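You operate a simulated robot arm through the tools that you are given. There is no shell and no other tool.

You run a simulated robot arm. Do the job below in one go: nothing can be reset, and whatever is moved stays where it is left.

Task
Clean the rust off the thick pipe's thread and dope it.
Fine: tighten the vice first, wire brush the rust off, then brush dope over the thread; both brushes back, the vice still tight. Set down upright: wire brush, dope brush. A coat counts when it lies all over at full strength: go over it till it gets no stronger. What is to be rubbed or washed off counts as gone when no trace of it is left.

It is judged by the outcome, as a careful person would: the job done as asked, and still so three seconds after it is handed in. It fails if anything else is knocked over, pushed out of place, dropped, spilled or broken.

Robot
A 7-joint arm with a three-finger gripper, fixed in place. Base frame: the origin is on the floor under the middle of its stand, x ahead of it, y to its left, z up; the work surface is at about z = 860. Lengths are in mm, angles in rad, forces in N, time in s.
It reaches about 1342 mm from its shoulder. Its first joint turns from -2.897 to 2.897 rad. Payload 2.69 kg.
The TCP is the grasp point between the finger pads, 30 mm short of the fingertips. In the tool frame z runs along the fingers and y along their closing line. The gripper opens to 128 mm; its body begins 117 mm behind the TCP.
Orientation is told as [roll, pitch, yaw] about the base's x, y, z axes, in that order, counted from this pose: with the fingers straight down and closing along the base's y, the tool's x points along the base's -x, its y along +y and its z along -z.

Tools
- The arm moves only by the tool servo_tool. Its argument "commands" is a list of rows, each an object of numbers (a shift or turn left out is 0, a gripper value left out holds the last): "wx", "wy", "wz": the turn, a rotation vector about the tool's x, y, z in rad; "tx", "ty", "tz": the shift along the tool's x, y, z in mm; "jaw": the gripper command, from -1 (shut) to 1 (fully open), values between in proportion. In form: [{"wx": .., "wy": .., "wz": .., "tx": .., "ty": .., "tz": .., "jaw": ..}, ...]. A call has 1 to 20 rows; each row shifts and turns the commanded pose from where the row before left it, along the tool's axes as they then stand. A row lasts 0.2 s, in which the tool goes at most 50 mm and 0.15 rad; a call with a longer step from one row to the next is refused whole, and so is a gripper value outside its range. A pose out of reach is approached as far as the arm can. The call stops where the force on the tool passes 90 N (or 10 N more than at its start, if that is more) or the arm is blocked; 0.2 s more then pass. The fingers move at their own pace (about 127 mm/s each) and stop on an object; they squeeze with about 42 N. The grip force told is the motor's: it shows also when the fingers shut on nothing. Time passes only in rows, and 0.2 s behind the last, so rows that do not move let the fingers close. The reply holds the time, the measured pose of the TCP, the force on the tool along the base axes, the opening and the grip force, in the units named above and with some noise, with the torque about the TCP (base axes, N m) and any sound that the robot's microphone picked up, and new pictures: "pictures" is both (left out), scene, wrist or none.
- Cameras (640 x 400 px; columns grow to the right, rows downward): "scene" is fixed at [47.4, 502.7, 1650.7]; the picture's right is [-0.22, -0.97, 0.00], its down [-0.72, 0.17, -0.67] and it looks along [0.65, -0.15, -0.74] (base axes); focal length 340 px, centre (320, 200). "wrist" rides on the gripper at [58, 54, -131] in the tool frame; the picture's right is [-0.68, 0.74, 0.00], its down [-0.62, -0.57, -0.55] and it looks along [-0.40, -0.37, 0.84] (tool axes); focal length 234 px, centre (320, 200). There is no depth. A picture from a camera that has moved, and an enlarged one, comes with that camera's place and axes in the base frame and with its lens. The place of the scene camera against the robot may be out by one fixed shift of up to 25 mm in any direction.
- slide_trunk(by): moves the trunk up (or, below 0, down) by that many mm; the arm rides with it, the base frame stays. It gives what a move gives, with no picture.
- zoom(camera, box): a new picture of the part [left, top, right, bottom] of that camera's present view, enlarged. No time passes.
- sign_off(): hands the job in; it is judged then, once.

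Places have to be worked out from the pictures, the camera data and where the tool is seen. Open the gripper and draw the arm clear of the work before you hand the job in, unless the task says otherwise.

The tools are called as name(argument=value, ...) on one line, values as JSON. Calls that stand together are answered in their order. servo_tool: Moves the arm, as the interface text tells. Its arguments: {"type":"object","properties":{"commands":{"type":"array","items":{"type":"object","properties":{"wx":{"type":"number"},"wy":{"type":"number"},"wz":{"type":"number"},"tx":{"type":"number"},"ty":{"type":"number"},"tz":{"type":"number"},"jaw":{"type":"number"}}}},"pictures":{"type":"string","enum":["both","scene","wrist","none"]}},"required":["commands"]} The other tools are called the same way: slide_trunk (by) moves the trunk up or down; zoom (camera, box) takes an enlarged picture of a part of a camera's view; sign_off () hands the job in.

At the start:

```text
time: 0.0
position: [582.2, 243.8, 1195.3]
ee_rot: [0.001, 0.001, 0.0]
force: [0.1, -0.6, 0.5]
moment: [0.04, 0.01, 0.0]
opening: 127.8
grip_force: 0.1
trunk travel left (down, up): [-150.0, 200.0]
```

scene: 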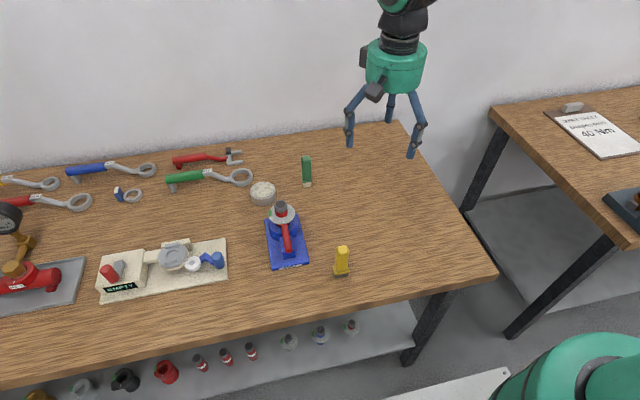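
wrist: 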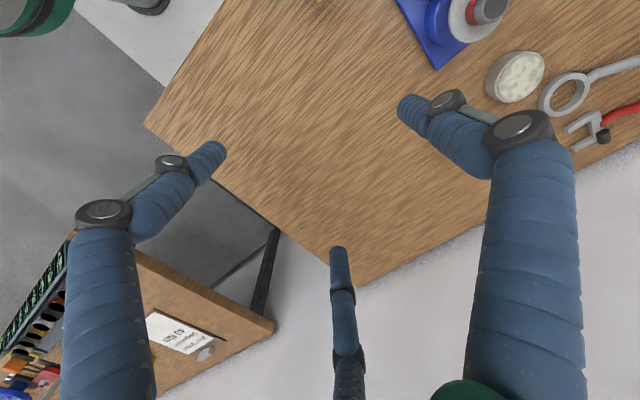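

The scene shows a blue vice, a yellow and a green brush standing upright, a dope pot and wrenches. I'll zoom in on the key parts first.

zoom(camera="scene", box=[230, 140, 370, 290])

zoom(camera="scene", box=[80, 220, 240, 320])

zoom(camera="scene", box=[0, 140, 260, 310])

zoom(camera="scene", box=[540, 90, 640, 170])

zoom(camera="wrist", box=[380, 0, 640, 160])

```text
2.67 times, centred on (300, 215) of scene
camera zoom: at [47.4, 502.7, 1650.7], right [-0.22, -0.97, 0.0], down [-0.72, 0.17, -0.67], along [0.65, -0.15, -0.74], focal length 906 px, centre (373, 160)
```

zoom: 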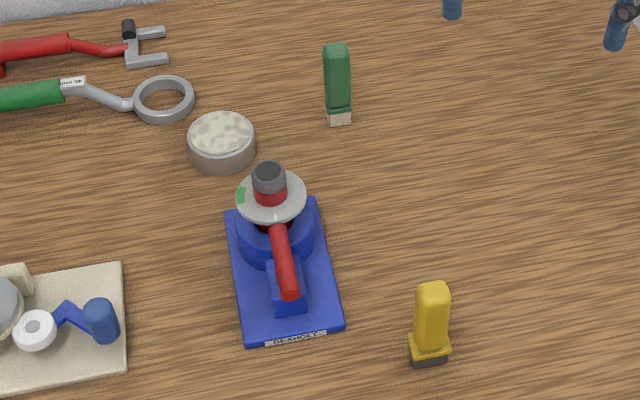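

```text
4.00 times, centred on (160, 270) of scene
camera zoom: at [47.4, 502.7, 1650.7], right [-0.22, -0.97, 0.0], down [-0.72, 0.17, -0.67], along [0.65, -0.15, -0.74], focal length 1359 px, centre (960, -80)
```

zoom: 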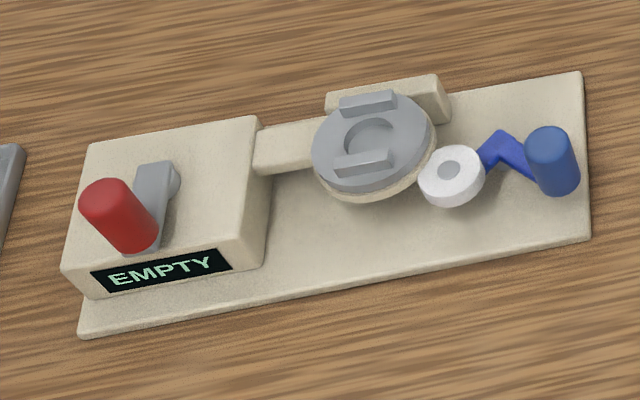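

```text
2.35 times, centred on (130, 225) of scene
camera zoom: at [47.4, 502.7, 1650.7], right [-0.22, -0.97, 0.0], down [-0.72, 0.17, -0.67], along [0.65, -0.15, -0.74], focal length 799 px, centre (767, 141)
```

zoom: 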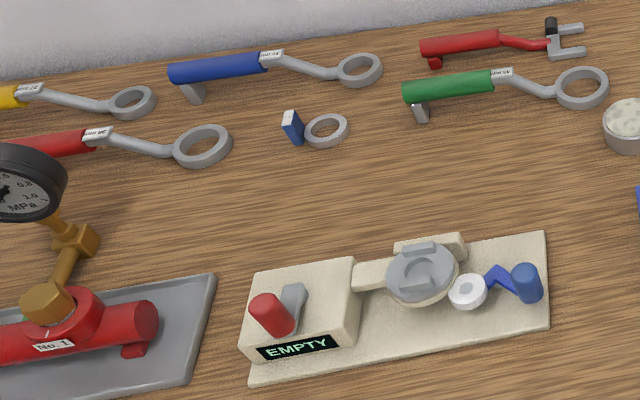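

```text
5.00 times, centred on (590, 130) of scene
camera zoom: at [47.4, 502.7, 1650.7], right [-0.22, -0.97, 0.0], down [-0.72, 0.17, -0.67], along [0.65, -0.15, -0.74], focal length 1699 px, centre (-1030, 550)
```

zoom: 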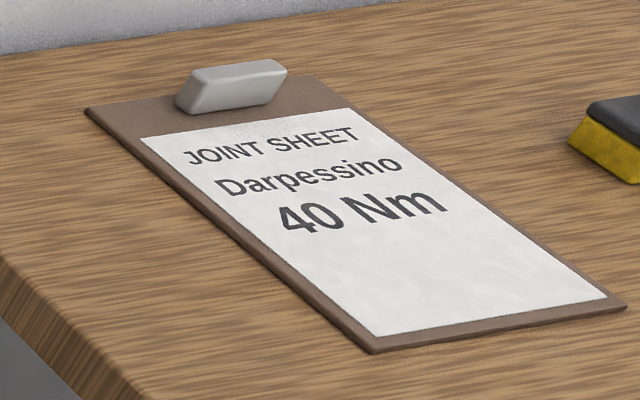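

```text
2.46 times, centred on (510, 80) of wrist
camera zoom: at [523.3, 296.3, 1327.9], right [0.68, 0.74, 0.0], down [0.62, -0.57, 0.55], along [0.4, -0.37, -0.84], focal length 576 px, centre (-148, 495)
```

zoom: 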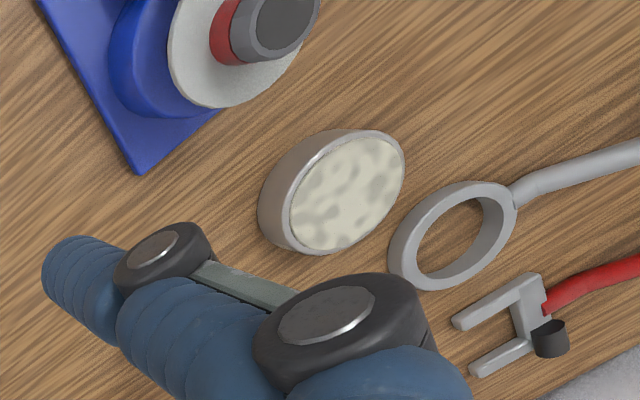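

The vice (blue) seems to stand around (610, 470) with the pipe upright in it, and the brushes are near (500, 370) and (760, 370). I'll move the wrist camera over the vice for a close look.

servo_tool(commands=[{"tx": 2.4, "ty": 42.3, "tz": 13.6}, {"tx": 2.4, "ty": 42.3, "tz": 13.6}, {"tx": 2.4, "ty": 42.3, "tz": 13.6}, {"tx": 2.4, "ty": 42.3, "tz": 13.6}, {"tx": 2.4, "ty": 42.3, "tz": 13.6}, {"tx": 2.4, "ty": 42.3, "tz": 13.6}, {"tx": 2.6, "ty": 42.3, "tz": 13.4}, {}])

```text
time: 1.8
position: [565.3, 541.7, 1100.1]
ee_rot: [0.001, 0.001, -0.002]
force: [0.6, 0.1, -0.2]
moment: [-0.08, 0.0, -0.01]
opening: 128.0
grip_force: 0.1
trunk travel left (down, up): [-150.0, 200.0]
camera wrist: at [506.3, 593.8, 1232.0], right [0.68, 0.74, 0.0], down [0.62, -0.56, 0.55], along [0.4, -0.37, -0.84], focal length 234 px, centre (320, 200)
```

scene: 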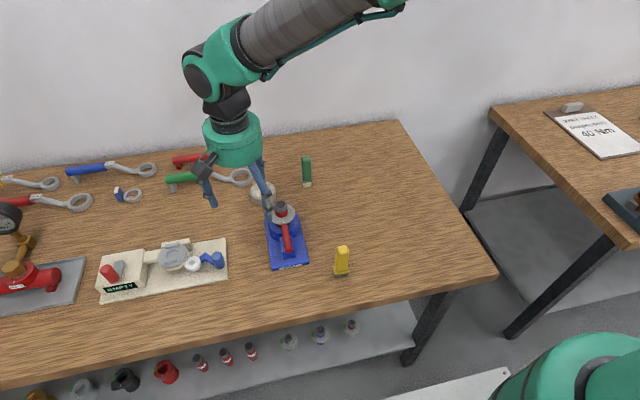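
wrist: 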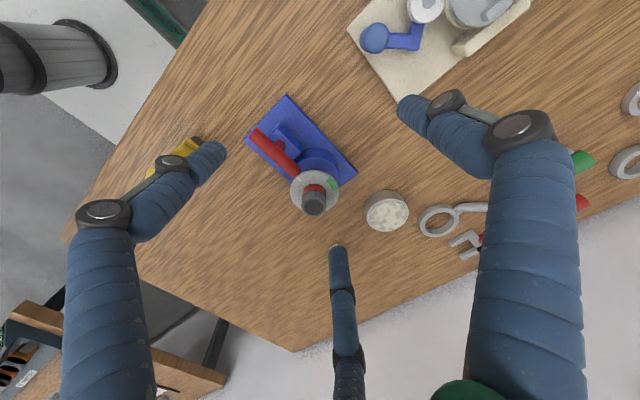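

zoom(camera="wrist", box=[230, 80, 430, 240])

zoom(camera="scene", box=[255, 190, 365, 280])

```text
2.50 times, centred on (330, 160) of wrist
camera zoom: at [506.3, 593.8, 1232.0], right [0.68, 0.74, 0.0], down [0.62, -0.56, 0.55], along [0.4, -0.37, -0.84], focal length 585 px, centre (295, 300)
```

zoom: 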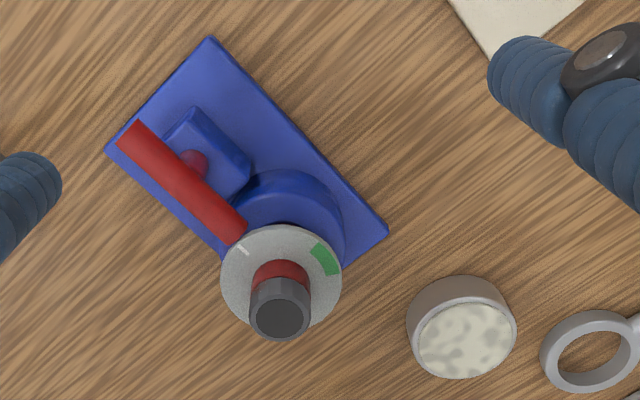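

```text
4.44 times, centred on (310, 235) of scene
camera zoom: at [47.4, 502.7, 1650.7], right [-0.22, -0.97, 0.0], down [-0.72, 0.17, -0.67], along [0.65, -0.15, -0.74], focal length 1510 px, centre (364, 44)
```

zoom: 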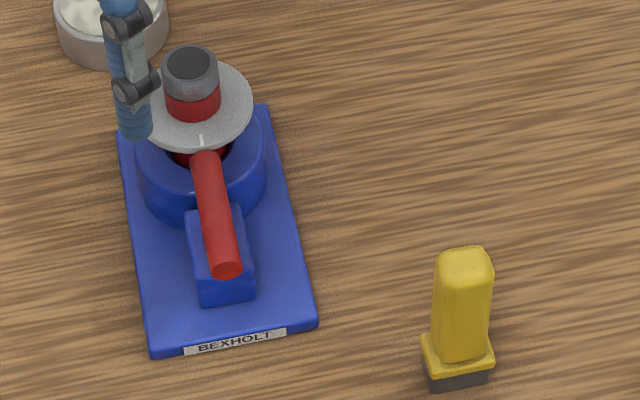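

I'll zoom in harder on the pipe end, the dial and the brushes.

zoom(camera="wrist", box=[285, 160, 345, 220])

zoom(camera="scene", box=[260, 195, 310, 240])

zoom(camera="scene", box=[325, 235, 360, 285])

zoom(camera="scene", box=[290, 145, 325, 195])

zoom(camera="scene", box=[0, 310, 400, 400])

```text
6.67 times, centred on (315, 190) of wrist
camera zoom: at [506.3, 593.8, 1232.0], right [0.68, 0.74, 0.0], down [0.62, -0.56, 0.55], along [0.4, -0.37, -0.84], focal length 1561 px, centre (353, 267)
```

zoom: 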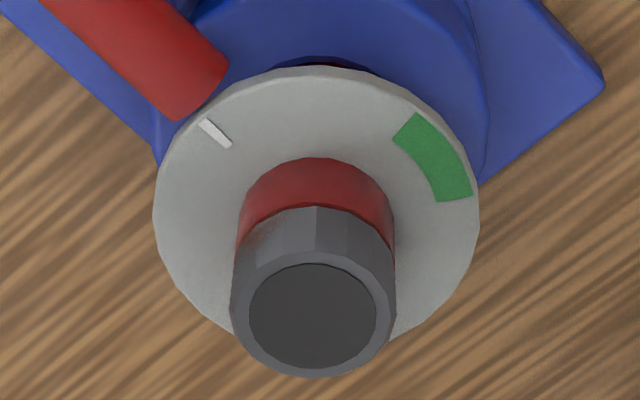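

```text
8.89 times, centred on (285, 218) of scene
camera zoom: at [47.4, 502.7, 1650.7], right [-0.22, -0.97, 0.0], down [-0.72, 0.17, -0.67], along [0.65, -0.15, -0.74], focal length 3020 px, centre (631, 44)
```

zoom: 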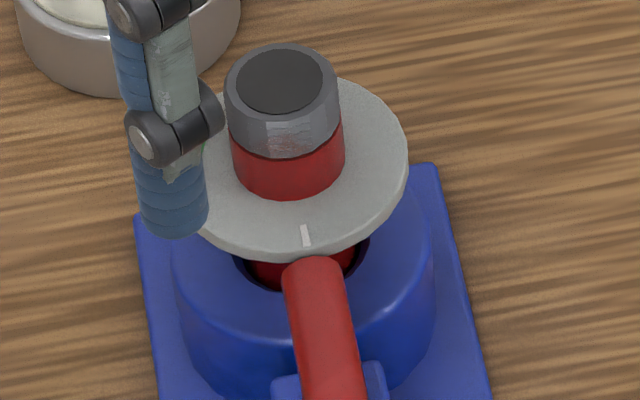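

```text
8.00 times, centred on (342, 260) of scene
camera zoom: at [47.4, 502.7, 1650.7], right [-0.22, -0.97, 0.0], down [-0.72, 0.17, -0.67], along [0.65, -0.15, -0.74], focal length 2718 px, centre (140, -280)
```

zoom: 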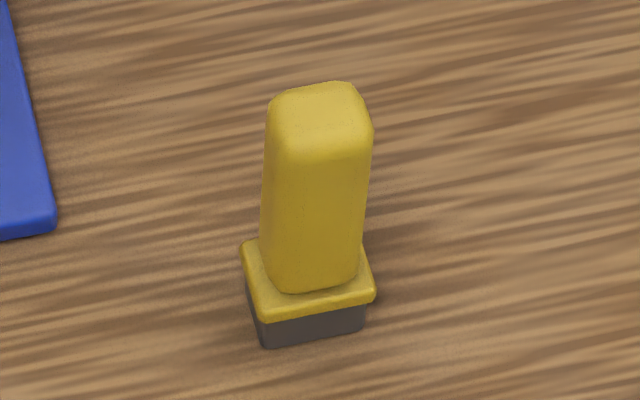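

```text
8.00 times, centred on (308, 170) of scene
camera zoom: at [47.4, 502.7, 1650.7], right [-0.22, -0.97, 0.0], down [-0.72, 0.17, -0.67], along [0.65, -0.15, -0.74], focal length 2718 px, centre (420, 440)
```

zoom: 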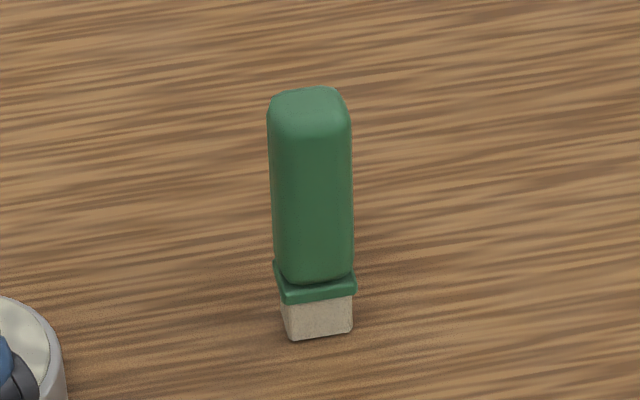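

```text
1.60 times, centred on (200, 355) of scene
camera zoom: at [47.4, 502.7, 1650.7], right [-0.22, -0.97, 0.0], down [-0.72, 0.17, -0.67], along [0.65, -0.15, -0.74], focal length 544 px, centre (512, -48)
```

zoom: 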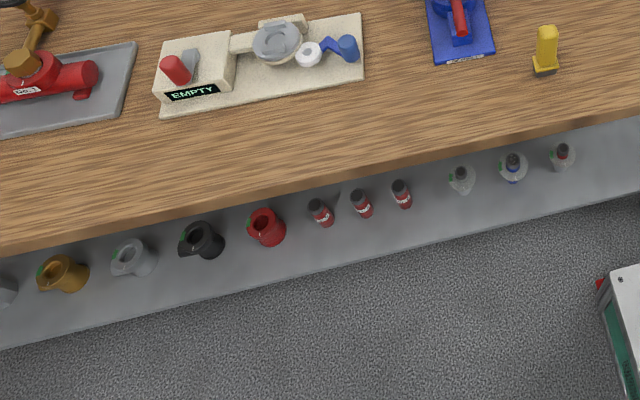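

Let me zoom on the shelf parts to know which is "the thick pipe", and on the thread from the scene side.

zoom(camera="scene", box=[270, 310, 370, 370])

zoom(camera="scene", box=[180, 330, 280, 390])

zoom(camera="scene", box=[270, 198, 295, 218])

zoom(camera="wrist", box=[240, 85, 320, 165])

zoom(camera="scene", box=[560, 170, 640, 260])

```text
6.40 times, centred on (320, 340) of scene
camera zoom: at [47.4, 502.7, 1650.7], right [-0.22, -0.97, 0.0], down [-0.72, 0.17, -0.67], along [0.65, -0.15, -0.74], focal length 2174 px, centre (320, -696)
```

zoom: 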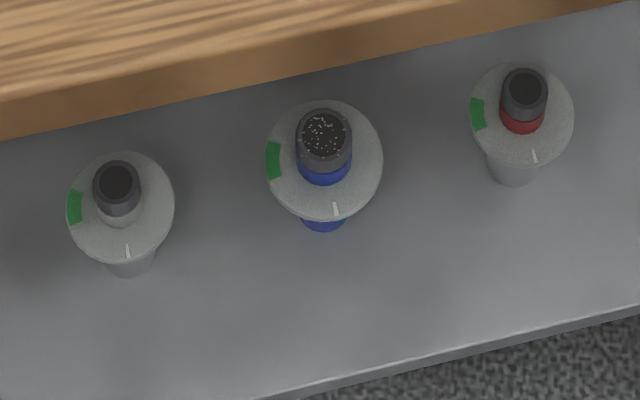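

```text
6.40 times, centred on (230, 360) of scene
camera zoom: at [47.4, 502.7, 1650.7], right [-0.22, -0.97, 0.0], down [-0.72, 0.17, -0.67], along [0.65, -0.15, -0.74], focal length 2174 px, centre (896, -824)
```

zoom: 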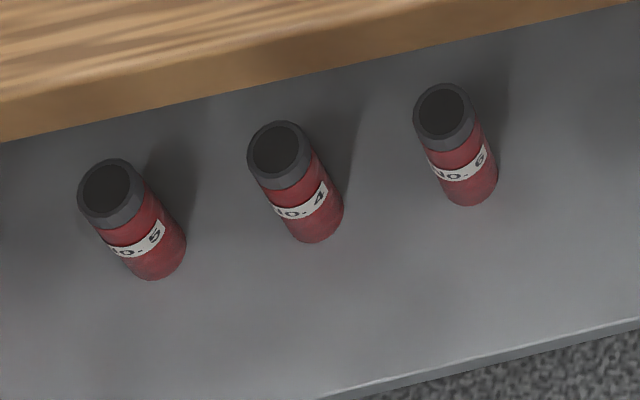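

```text
16.00 times, centred on (282, 208) of scene
camera zoom: at [47.4, 502.7, 1650.7], right [-0.22, -0.97, 0.0], down [-0.72, 0.17, -0.67], along [0.65, -0.15, -0.74], focal length 5436 px, centre (920, 72)
```

zoom: 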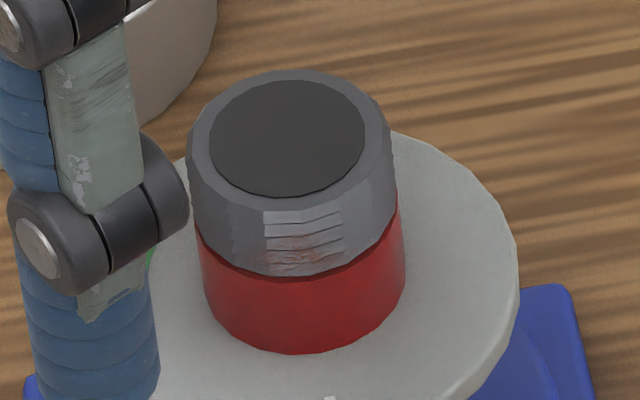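

```text
5.00 times, centred on (280, 125) of wrist
camera zoom: at [506.3, 593.8, 1232.0], right [0.68, 0.74, 0.0], down [0.62, -0.56, 0.55], along [0.4, -0.37, -0.84], focal length 1171 px, centre (520, 575)
```

zoom: 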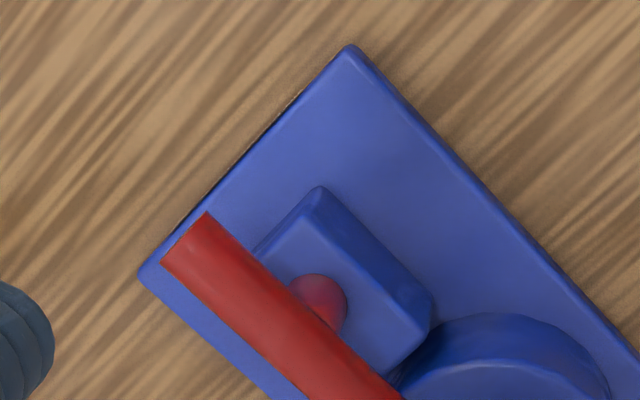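

```text
4.44 times, centred on (600, 215) of scene
camera zoom: at [47.4, 502.7, 1650.7], right [-0.22, -0.97, 0.0], down [-0.72, 0.17, -0.67], along [0.65, -0.15, -0.74], focal length 1510 px, centre (-924, 133)
```

zoom: 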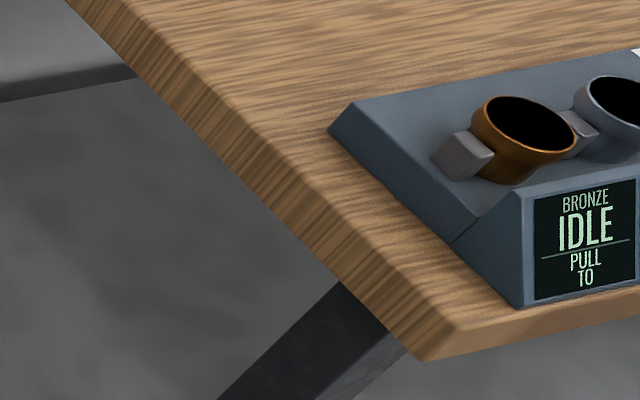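

The thread (grey end of the red pipe in the vice) carries a faint rusty patch facing the robot; the red bar sits on a blue block, nearly along x. I'll back the arm off, yaw it and tilt it for a low side view of the vice.

servo_tool(commands=[{"tx": 42.7, "ty": -23.2}, {"tx": 42.7, "ty": -23.2}, {"tx": 42.7, "ty": -23.2}, {"tz": 33.7}, {"tz": 33.7}, {"tz": 33.7}, {"wz": -0.1494}, {"wz": -0.1494}, {"wz": -0.1494}, {"wz": -0.1494}, {"wz": -0.1494}, {"wx": 0.0952, "wy": -0.1036}, {"wx": 0.0952, "wy": -0.1036}, {"wx": 0.0952, "wy": -0.1036}, {"wx": 0.0952, "wy": -0.1036}, {"wx": 0.0952, "wy": -0.1036}, {}])

```text
time: 5.4
position: [437.6, 469.8, 999.1]
ee_rot: [-0.523, -0.498, 0.883]
force: [-1.8, -0.2, 0.7]
moment: [-0.01, -0.04, -0.03]
opening: 127.8
grip_force: 0.1
trunk travel left (down, up): [-150.0, 200.0]
camera wrist: at [290.7, 468.5, 1049.3], right [-0.01, 1.0, 0.0], down [0.28, 0.0, 0.96], along [0.96, 0.01, -0.28], focal length 234 px, centre (320, 200)
```

scene: 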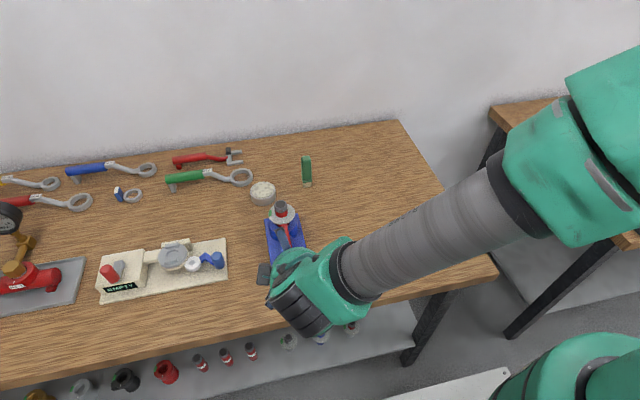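
wrist: 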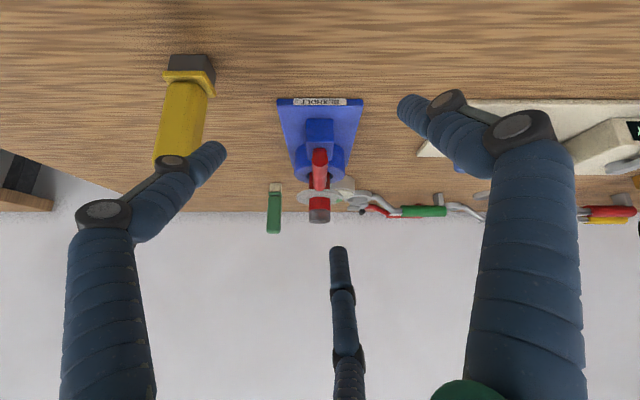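

The view is inverted but clear. Zooming in on the vice, the pipe and the brushes.

zoom(camera="wrist", box=[265, 85, 375, 230])

zoom(camera="wrist", box=[295, 170, 345, 230])

zoom(camera="wrist", box=[140, 40, 230, 180])

zoom(camera="wrist", box=[250, 170, 380, 240])

```text
2.76 times, centred on (320, 158) of wrist
camera zoom: at [290.7, 468.5, 1049.3], right [-0.01, 1.0, 0.0], down [0.28, 0.0, 0.96], along [0.96, 0.01, -0.28], focal length 646 px, centre (320, 317)
```

zoom: 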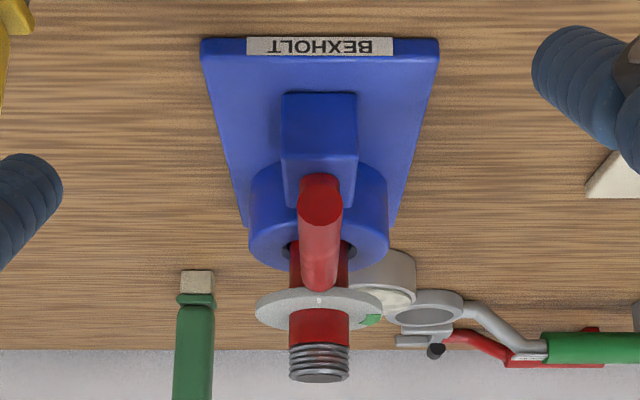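

```text
6.67 times, centred on (320, 200) of wrist
camera zoom: at [290.7, 468.5, 1049.3], right [-0.01, 1.0, 0.0], down [0.28, 0.0, 0.96], along [0.96, 0.01, -0.28], focal length 1561 px, centre (320, 200)
```

zoom: 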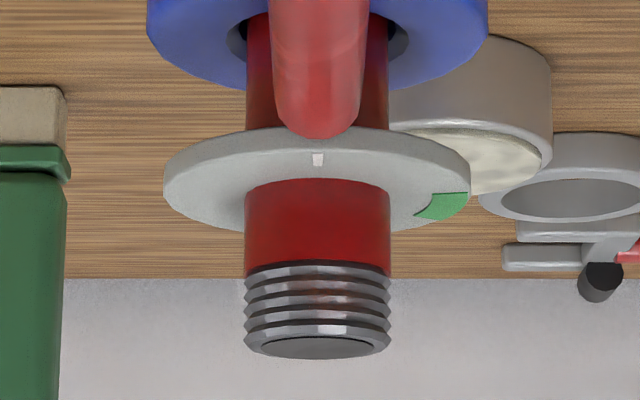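

```text
2.86 times, centred on (185, 110) of wrist
camera zoom: at [290.7, 468.5, 1049.3], right [-0.01, 1.0, 0.0], down [0.28, 0.0, 0.96], along [0.96, 0.01, -0.28], focal length 669 px, centre (706, 457)
```

zoom: 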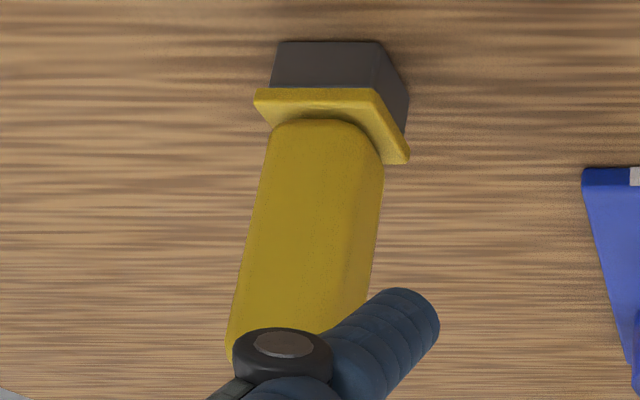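

```text
4.92 times, centred on (315, 205) of wrist
camera zoom: at [290.7, 468.5, 1049.3], right [-0.01, 1.0, 0.0], down [0.28, 0.0, 0.96], along [0.96, 0.01, -0.28], focal length 1153 px, centre (345, 175)
```

zoom: 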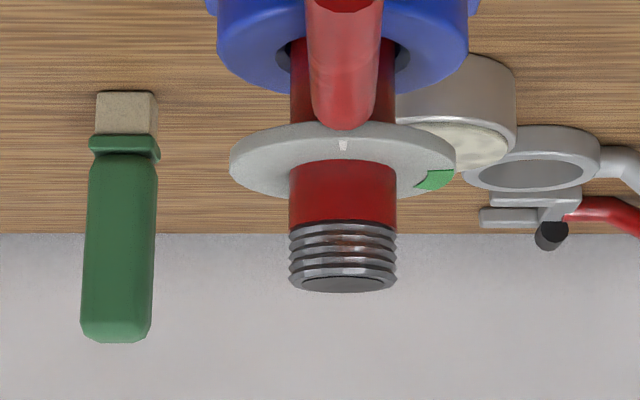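

The thread's rust shows as a brown tint in the grooves facing me; the vice has a T-bar at about z 940 on a vertical screw near (553, 471). I'll close the gripper in free space to see how the fingers meet.

servo_tool(commands=[{"jaw": -1}, {}, {}, {}], pictures="wrist")

```text
time: 6.4
position: [437.1, 469.3, 998.7]
ee_rot: [-0.52, -0.497, 0.882]
force: [0.8, -0.4, 1.1]
moment: [-0.02, 0.01, 0.02]
opening: 1.9
grip_force: 31.2
trunk travel left (down, up): [-150.0, 200.0]
camera wrist: at [291.0, 468.4, 1049.1], right [0.0, 1.0, 0.0], down [0.28, 0.0, 0.96], along [0.96, 0.0, -0.28], focal length 234 px, centre (320, 200)
```

wrist: 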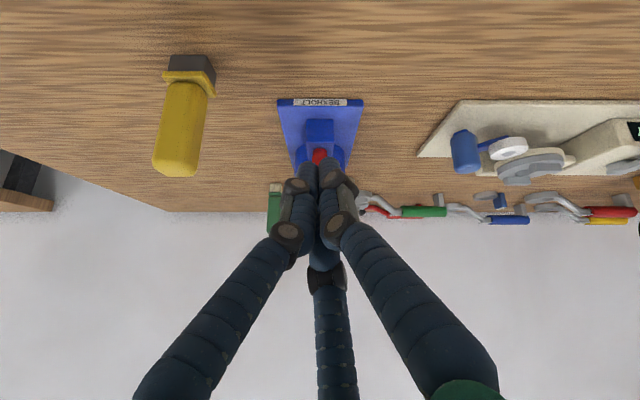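

zoom(camera="wrist", box=[260, 140, 380, 260])

zoom(camera="wrist", box=[145, 45, 225, 185])

```text
3.33 times, centred on (320, 200) of wrist
camera zoom: at [291.0, 468.4, 1049.1], right [0.0, 1.0, 0.0], down [0.28, 0.0, 0.96], along [0.96, 0.0, -0.28], focal length 781 px, centre (320, 200)
```

zoom: 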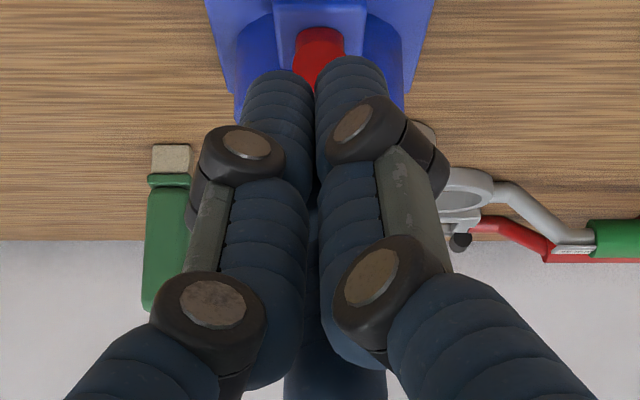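

```text
2.86 times, centred on (185, 115) of wrist
camera zoom: at [291.0, 468.4, 1049.1], right [0.0, 1.0, 0.0], down [0.28, 0.0, 0.96], along [0.96, 0.0, -0.28], focal length 669 px, centre (706, 443)
```

zoom: 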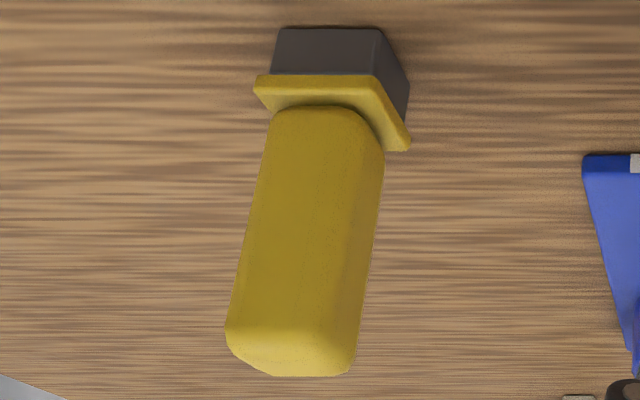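

Fingers meet at 120°. Let me zoom hard on the thread to see where the rust lies.

servo_tool(commands=[{"jaw": 1}, {}, {}], pictures="none")

zoom(camera="wrist", box=[308, 200, 332, 226])

zoom(camera="wrist", box=[290, 110, 350, 190])

```text
time: 7.2
position: [437.0, 470.0, 999.3]
ee_rot: [-0.522, -0.497, 0.886]
force: [0.2, 1.1, 0.0]
moment: [0.02, 0.02, 0.01]
opening: 127.9
grip_force: 0.0
trunk travel left (down, up): [-150.0, 200.0]
```

```text
15.38 times, centred on (320, 213) of wrist
camera zoom: at [291.0, 468.4, 1049.1], right [0.0, 1.0, 0.0], down [0.28, 0.0, 0.96], along [0.96, 0.0, -0.28], focal length 3603 px, centre (320, 0)
```

zoom: 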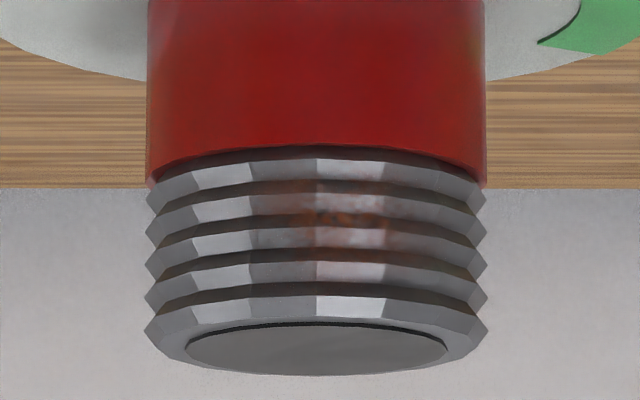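

```text
5.00 times, centred on (320, 150) of wrist
camera zoom: at [291.0, 468.4, 1049.1], right [0.0, 1.0, 0.0], down [0.28, 0.0, 0.96], along [0.96, 0.0, -0.28], focal length 1171 px, centre (320, 450)
```

zoom: 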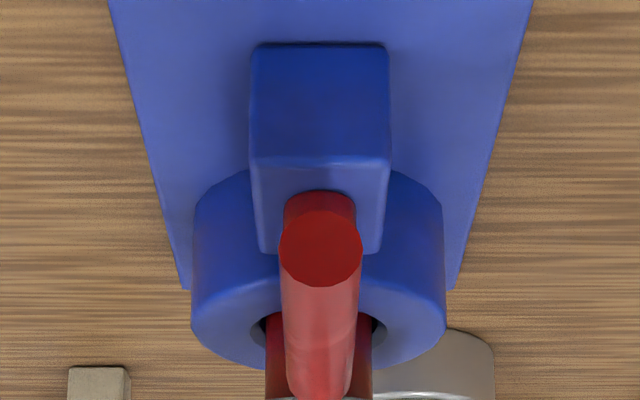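

The rust is a brown tint on the thread; the bar turns on a vertical screw under its middle. I'll bring the tool upright again, and move above the T-bar to look straight down at it.

servo_tool(commands=[{"wx": -0.0952, "wy": 0.1036}, {"wx": -0.0952, "wy": 0.1036}, {"wx": -0.0952, "wy": 0.1036}, {"wx": -0.0952, "wy": 0.1036}, {"wx": -0.0952, "wy": 0.1036}, {"wz": 0.1494}, {"wz": 0.1494}, {"wz": 0.1494}, {"wz": 0.1494}, {"wz": 0.1494}, {"tz": -40}, {"tz": -40}, {"tx": -39.5}, {"tx": -39.5}, {"tx": -39.0, "jaw": -0.375}, {}, {}])

```text
time: 10.8
position: [554.8, 470.2, 1078.3]
ee_rot: [0.0, 0.001, -0.001]
force: [-0.9, -0.2, 0.4]
moment: [-0.02, 0.04, -0.01]
opening: 40.1
grip_force: 0.1
trunk travel left (down, up): [-150.0, 200.0]
camera wrist: at [496.4, 522.9, 1211.9], right [0.68, 0.74, 0.0], down [0.62, -0.57, 0.55], along [0.4, -0.37, -0.84], focal length 234 px, centre (320, 200)
```

scene: 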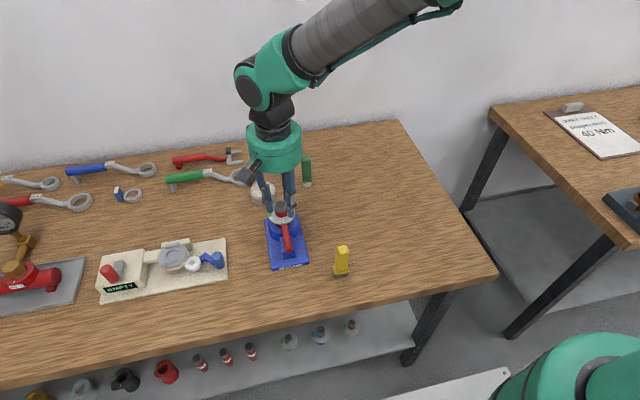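
wrist: 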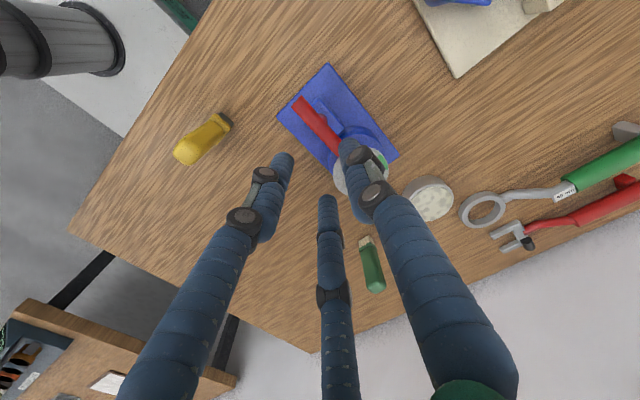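

zoom(camera="wrist", box=[270, 60, 410, 200])

zoom(camera="scene", box=[235, 150, 325, 275])

```text
2.86 times, centred on (340, 130) of wrist
camera zoom: at [496.4, 522.9, 1211.9], right [0.68, 0.74, 0.0], down [0.62, -0.57, 0.55], along [0.4, -0.37, -0.84], focal length 669 px, centre (263, 400)
```

zoom: 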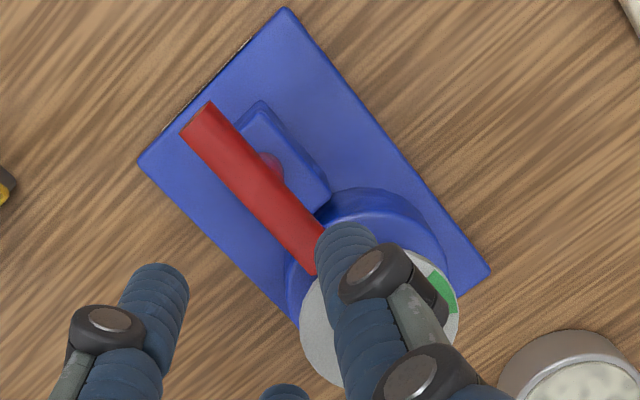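

```text
3.20 times, centred on (280, 212) of scene
camera zoom: at [47.4, 502.7, 1650.7], right [-0.22, -0.97, 0.0], down [-0.72, 0.17, -0.67], along [0.65, -0.15, -0.74], focal length 1087 px, centre (448, 160)
```

zoom: 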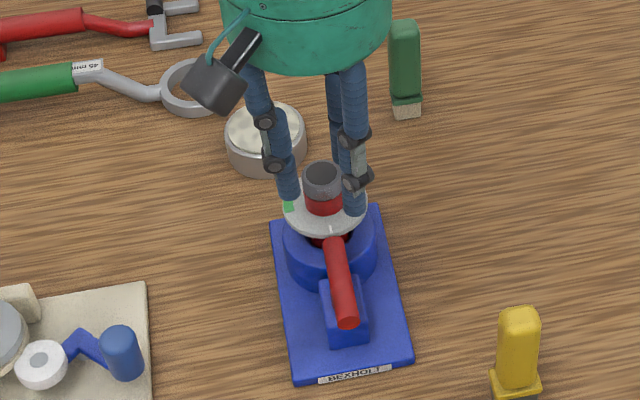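

The bar spans about x 514–587 at y 471, z 940, pivot about (551, 471). I'll lower with the fingers at 40 mm opening straddling the bar to TCP z ≈ 952.

servo_tool(commands=[{"tx": 3.8, "ty": 0.8, "tz": 20}, {"tz": 30}, {"tz": 30}, {"tz": 20}, {"tz": 15}, {"tz": 11}, {}])

```text
time: 12.1
position: [557.4, 477.1, 977.0]
ee_rot: [0.015, -0.017, -0.001]
force: [-7.3, -0.9, 34.4]
moment: [-0.43, 1.37, -0.04]
opening: 46.3
grip_force: 3.9
trunk travel left (down, up): [-150.0, 200.0]
stopped in row 6: the force on the tool passed its limit at 106 N (the readings are from after the stop); the commanded pose is now the measured one
camera wrist: at [496.4, 526.7, 1109.2], right [0.68, 0.74, 0.02], down [0.61, -0.57, 0.55], along [0.42, -0.36, -0.83], focal length 234 px, centre (320, 200)
```

scene: 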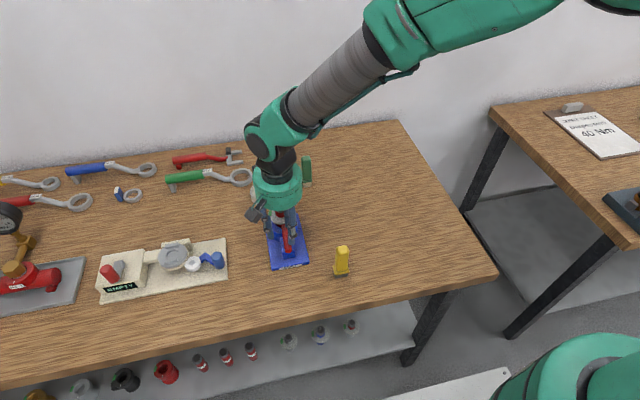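
wrist: 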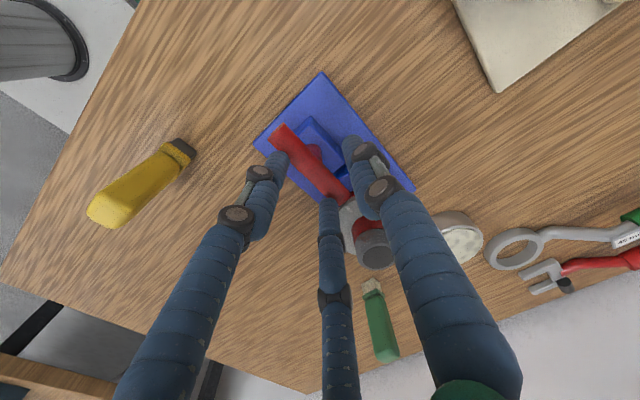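

I hit something: the fingertips are at about z 947. Zooming to see what they're touching, then I'll back up.

zoom(camera="wrist", box=[230, 70, 420, 290])

zoom(camera="scene", box=[245, 180, 325, 275])

```text
1.82 times, centred on (325, 180) of wrist
camera zoom: at [496.4, 526.7, 1109.2], right [0.68, 0.74, 0.02], down [0.61, -0.57, 0.55], along [0.42, -0.36, -0.83], focal length 426 px, centre (311, 236)
```

zoom: 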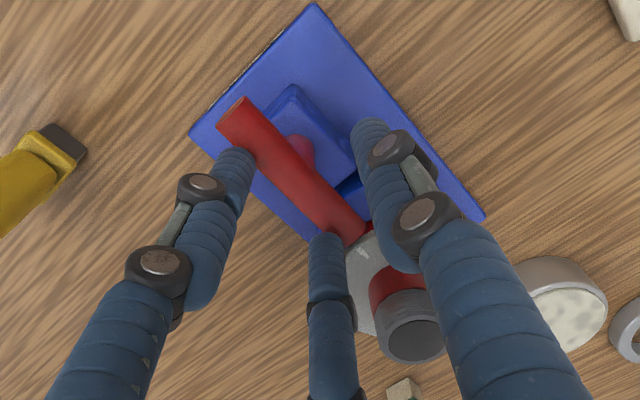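

```text
4.21 times, centred on (285, 228) of scene
camera zoom: at [47.4, 502.7, 1650.7], right [-0.22, -0.97, 0.0], down [-0.72, 0.17, -0.67], along [0.65, -0.15, -0.74], focal length 1430 px, centre (467, 84)
```

zoom: 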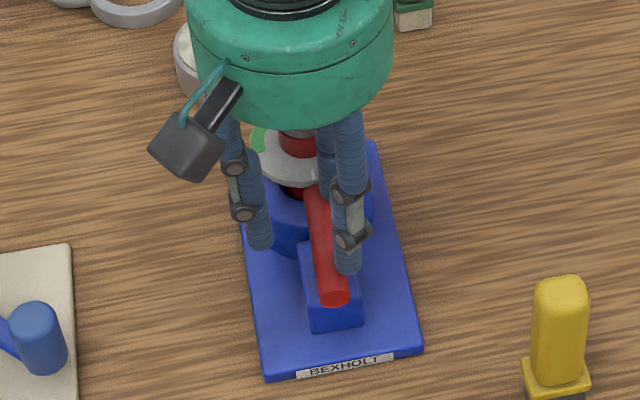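

The two −y fingers landed on the bar top (their 120° spread made 40 mm too narrow across the bar). I'll back straight up, level the tool, then yaw 90° so two fingers straddle the bar and the thumb sits beyond its near end.

servo_tool(commands=[{"tz": -30}, {"tz": -40}, {"wx": 0.015, "wy": 0.017}, {"tx": 27.4, "ty": -6.1, "jaw": -0.15}, {"wz": -0.1428}, {"wz": -0.1428}, {"wz": -0.1428}, {"wz": -0.1428}, {"wz": -0.1428}, {"wz": -0.1428}, {"wz": -0.1428}, {"wz": -0.1428}, {"wz": -0.1428}, {"wz": -0.1428}, {"wz": -0.1428}, {}])

```text
time: 15.5
position: [529.2, 467.3, 1040.3]
ee_rot: [0.007, 0.006, 1.573]
force: [-0.3, -0.8, -0.3]
moment: [0.02, 0.03, 0.0]
opening: 54.5
grip_force: 0.1
trunk travel left (down, up): [-150.0, 200.0]
camera wrist: at [475.7, 409.4, 1174.9], right [-0.74, 0.68, 0.0], down [0.57, 0.62, 0.54], along [0.37, 0.4, -0.84], focal length 234 px, centre (320, 200)
```

scene: 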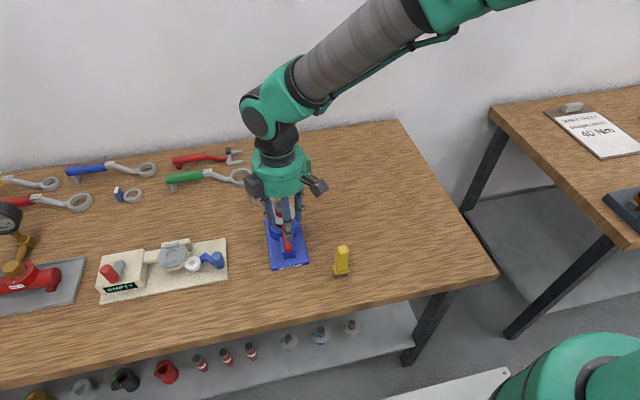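
wrist: 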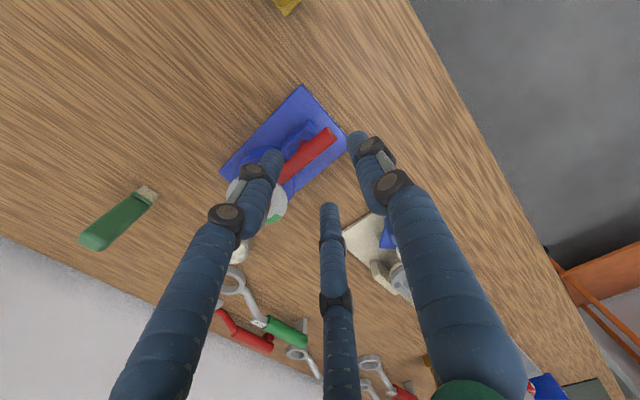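

zoom(camera="wrist", box=[210, 80, 380, 230])

zoom(camera="scene", box=[245, 170, 325, 275])

```text
2.67 times, centred on (295, 155) of wrist
camera zoom: at [475.7, 409.4, 1174.9], right [-0.74, 0.68, 0.0], down [0.57, 0.62, 0.54], along [0.37, 0.4, -0.84], focal length 624 px, centre (387, 320)
```

zoom: 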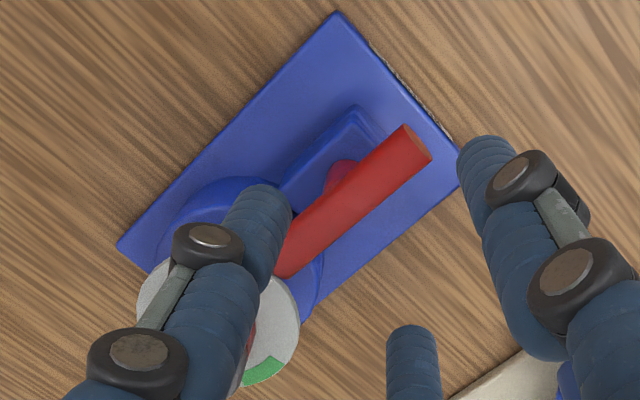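

```text
3.81 times, centred on (285, 222) of scene
camera zoom: at [47.4, 502.7, 1650.7], right [-0.22, -0.97, 0.0], down [-0.72, 0.17, -0.67], along [0.65, -0.15, -0.74], focal length 1294 px, centre (453, 114)
```

zoom: 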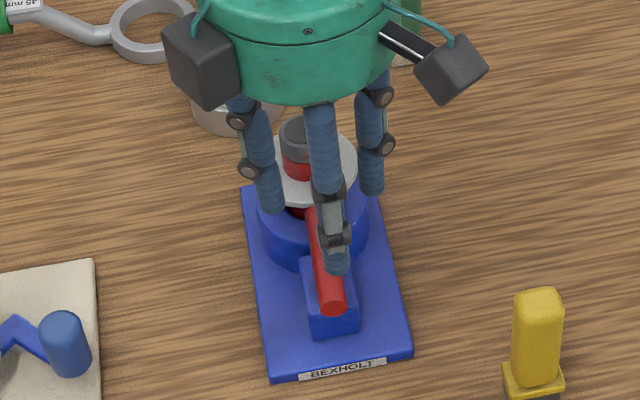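

The bar's near end is at about (516, 470) with pivot about (554, 471). Now I lower with two fingers straddling the bar and the thumb beyond its end.

servo_tool(commands=[{"tx": -3.4, "ty": -2}, {"tz": 25}, {"tz": 25}, {"tz": 15}, {"tz": 12}, {"tz": 10}, {}])

```text
time: 17.1
position: [530.9, 471.8, 955.1]
ee_rot: [0.007, 0.005, 1.57]
force: [0.1, -0.5, -1.0]
moment: [0.0, -0.02, 0.01]
opening: 54.5
grip_force: 0.0
trunk travel left (down, up): [-150.0, 200.0]
camera wrist: at [477.2, 413.2, 1087.8], right [-0.74, 0.68, 0.0], down [0.57, 0.62, 0.54], along [0.37, 0.4, -0.84], focal length 234 px, centre (320, 200)
```

scene: 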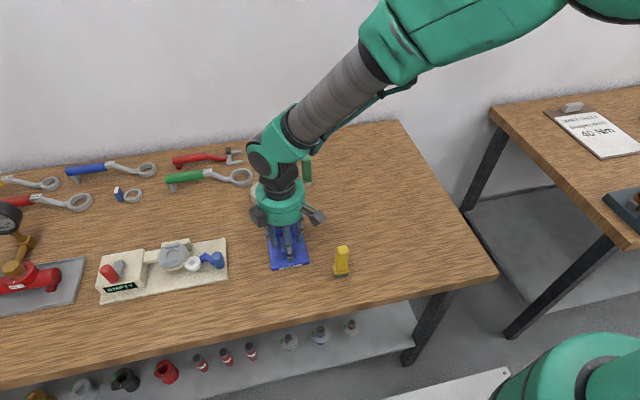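
wrist: 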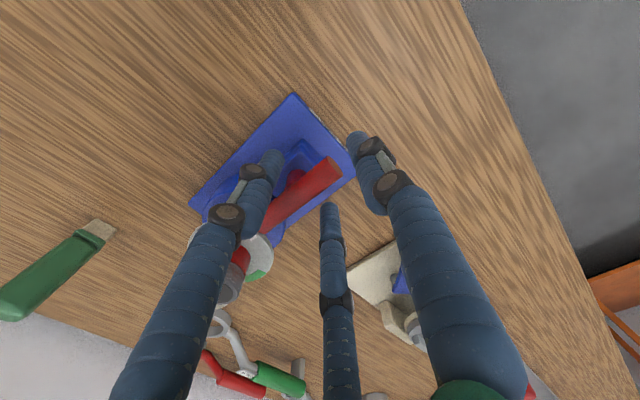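

No contact; I'll lower 6 mm more and close on the bar.

servo_tool(commands=[{"tz": 6}, {"jaw": -0.6}, {"jaw": -0.8}, {"jaw": -1}, {}, {}])

zoom(camera="wrist", box=[210, 80, 410, 260])

```text
time: 18.5
position: [527.1, 471.4, 947.8]
ee_rot: [0.007, 0.007, 1.571]
force: [-37.5, -7.5, -0.9]
moment: [-0.12, 1.23, -0.21]
opening: 22.4
grip_force: 44.5
trunk travel left (down, up): [-150.0, 200.0]
camera wrist: at [474.5, 412.4, 1081.7], right [-0.74, 0.68, 0.0], down [0.57, 0.62, 0.54], along [0.37, 0.4, -0.84], focal length 234 px, centre (320, 200)
```

scene: 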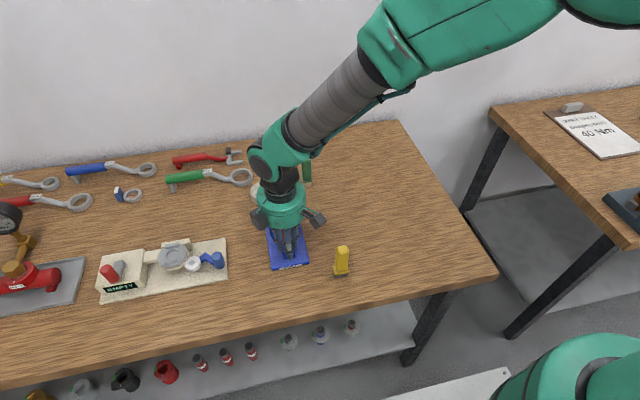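
wrist: 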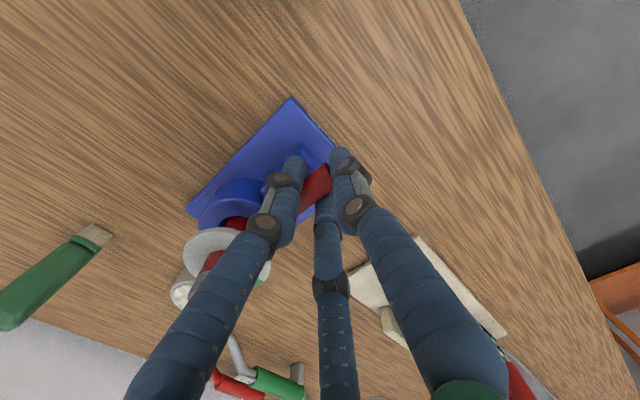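

```text
2.22 times, centred on (310, 170) of wrist
camera zoom: at [474.5, 412.4, 1081.7], right [-0.74, 0.68, 0.0], down [0.57, 0.62, 0.54], along [0.37, 0.4, -0.84], focal length 520 px, centre (342, 267)
```

zoom: 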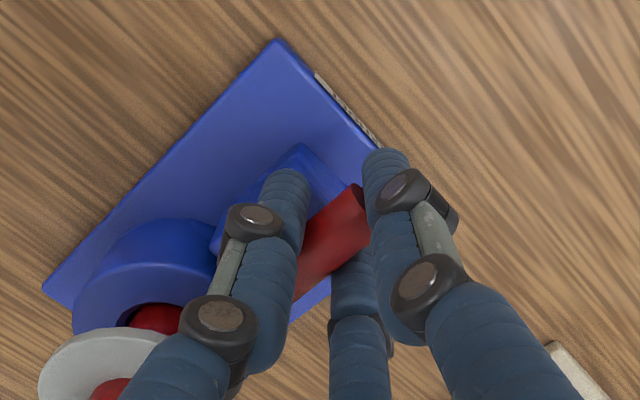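

The bar end is gripped by all three fingers. I relax the x strain a bit and turn clockwise (from above) about the pivot by 0.3 rad to feel the resistance.

servo_tool(commands=[{"ty": 2.5}, {"wz": 0.1, "tx": -2.6, "ty": -0.13}, {"wz": 0.1, "tx": -2.6, "ty": -0.13}, {"wz": 0.1, "tx": -2.6, "ty": -0.13}, {}])

```text
time: 19.7
position: [528.3, 478.9, 947.7]
ee_rot: [0.004, 0.007, 1.271]
force: [-15.4, -6.4, -17.7]
moment: [0.13, 0.12, -0.29]
opening: 22.1
grip_force: 45.2
trunk travel left (down, up): [-150.0, 200.0]
camera wrist: at [460.5, 439.0, 1081.5], right [-0.5, 0.86, 0.0], down [0.73, 0.42, 0.54], along [0.47, 0.27, -0.84], focal length 234 px, centre (320, 200)
```

scene: 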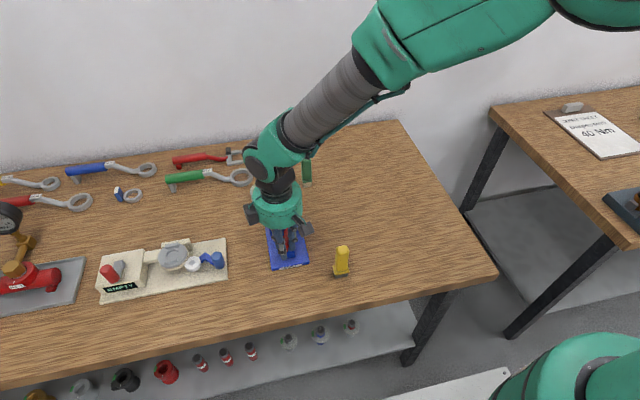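
wrist: 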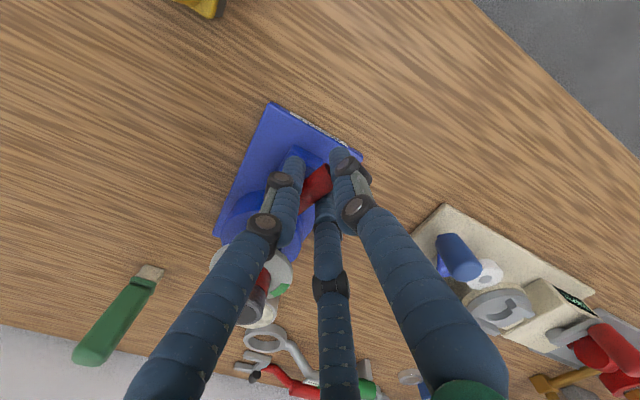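

The bar follows with little resistance (0.3 N·m). Continue the turn.

servo_tool(commands=[{"wz": 0.1, "tx": -2.6, "ty": -0.13}, {"wz": 0.1, "tx": -2.6, "ty": -0.13}, {"wz": 0.1, "tx": -2.6, "ty": -0.13}, {"wz": 0.1, "tx": -2.6, "ty": -0.13}, {"wz": 0.1, "tx": -2.6, "ty": -0.13}, {"wz": 0.1, "tx": -2.6, "ty": -0.13}, {}])

```text
time: 21.3
position: [538.2, 493.3, 948.8]
ee_rot: [0.0, 0.005, 0.67]
force: [-5.0, 4.6, -13.2]
moment: [0.51, -0.07, -0.03]
opening: 22.3
grip_force: 44.4
trunk travel left (down, up): [-150.0, 200.0]
camera wrist: at [459.0, 498.1, 1081.4], right [0.07, 1.0, 0.0], down [0.84, -0.06, 0.55], along [0.54, -0.04, -0.84], focal length 234 px, centre (320, 200)
```

scene: 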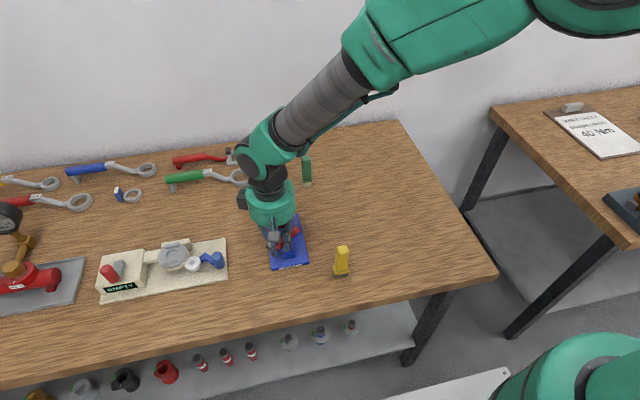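
wrist: 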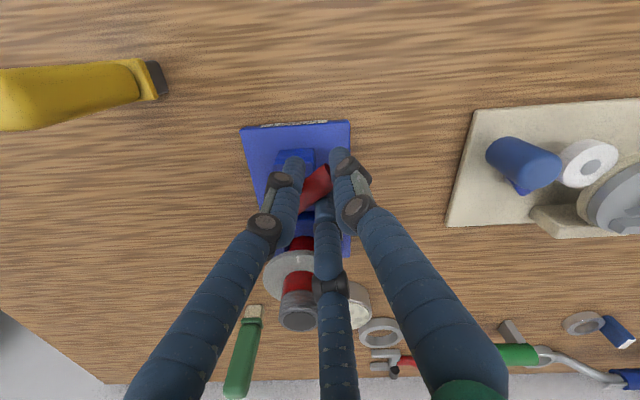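

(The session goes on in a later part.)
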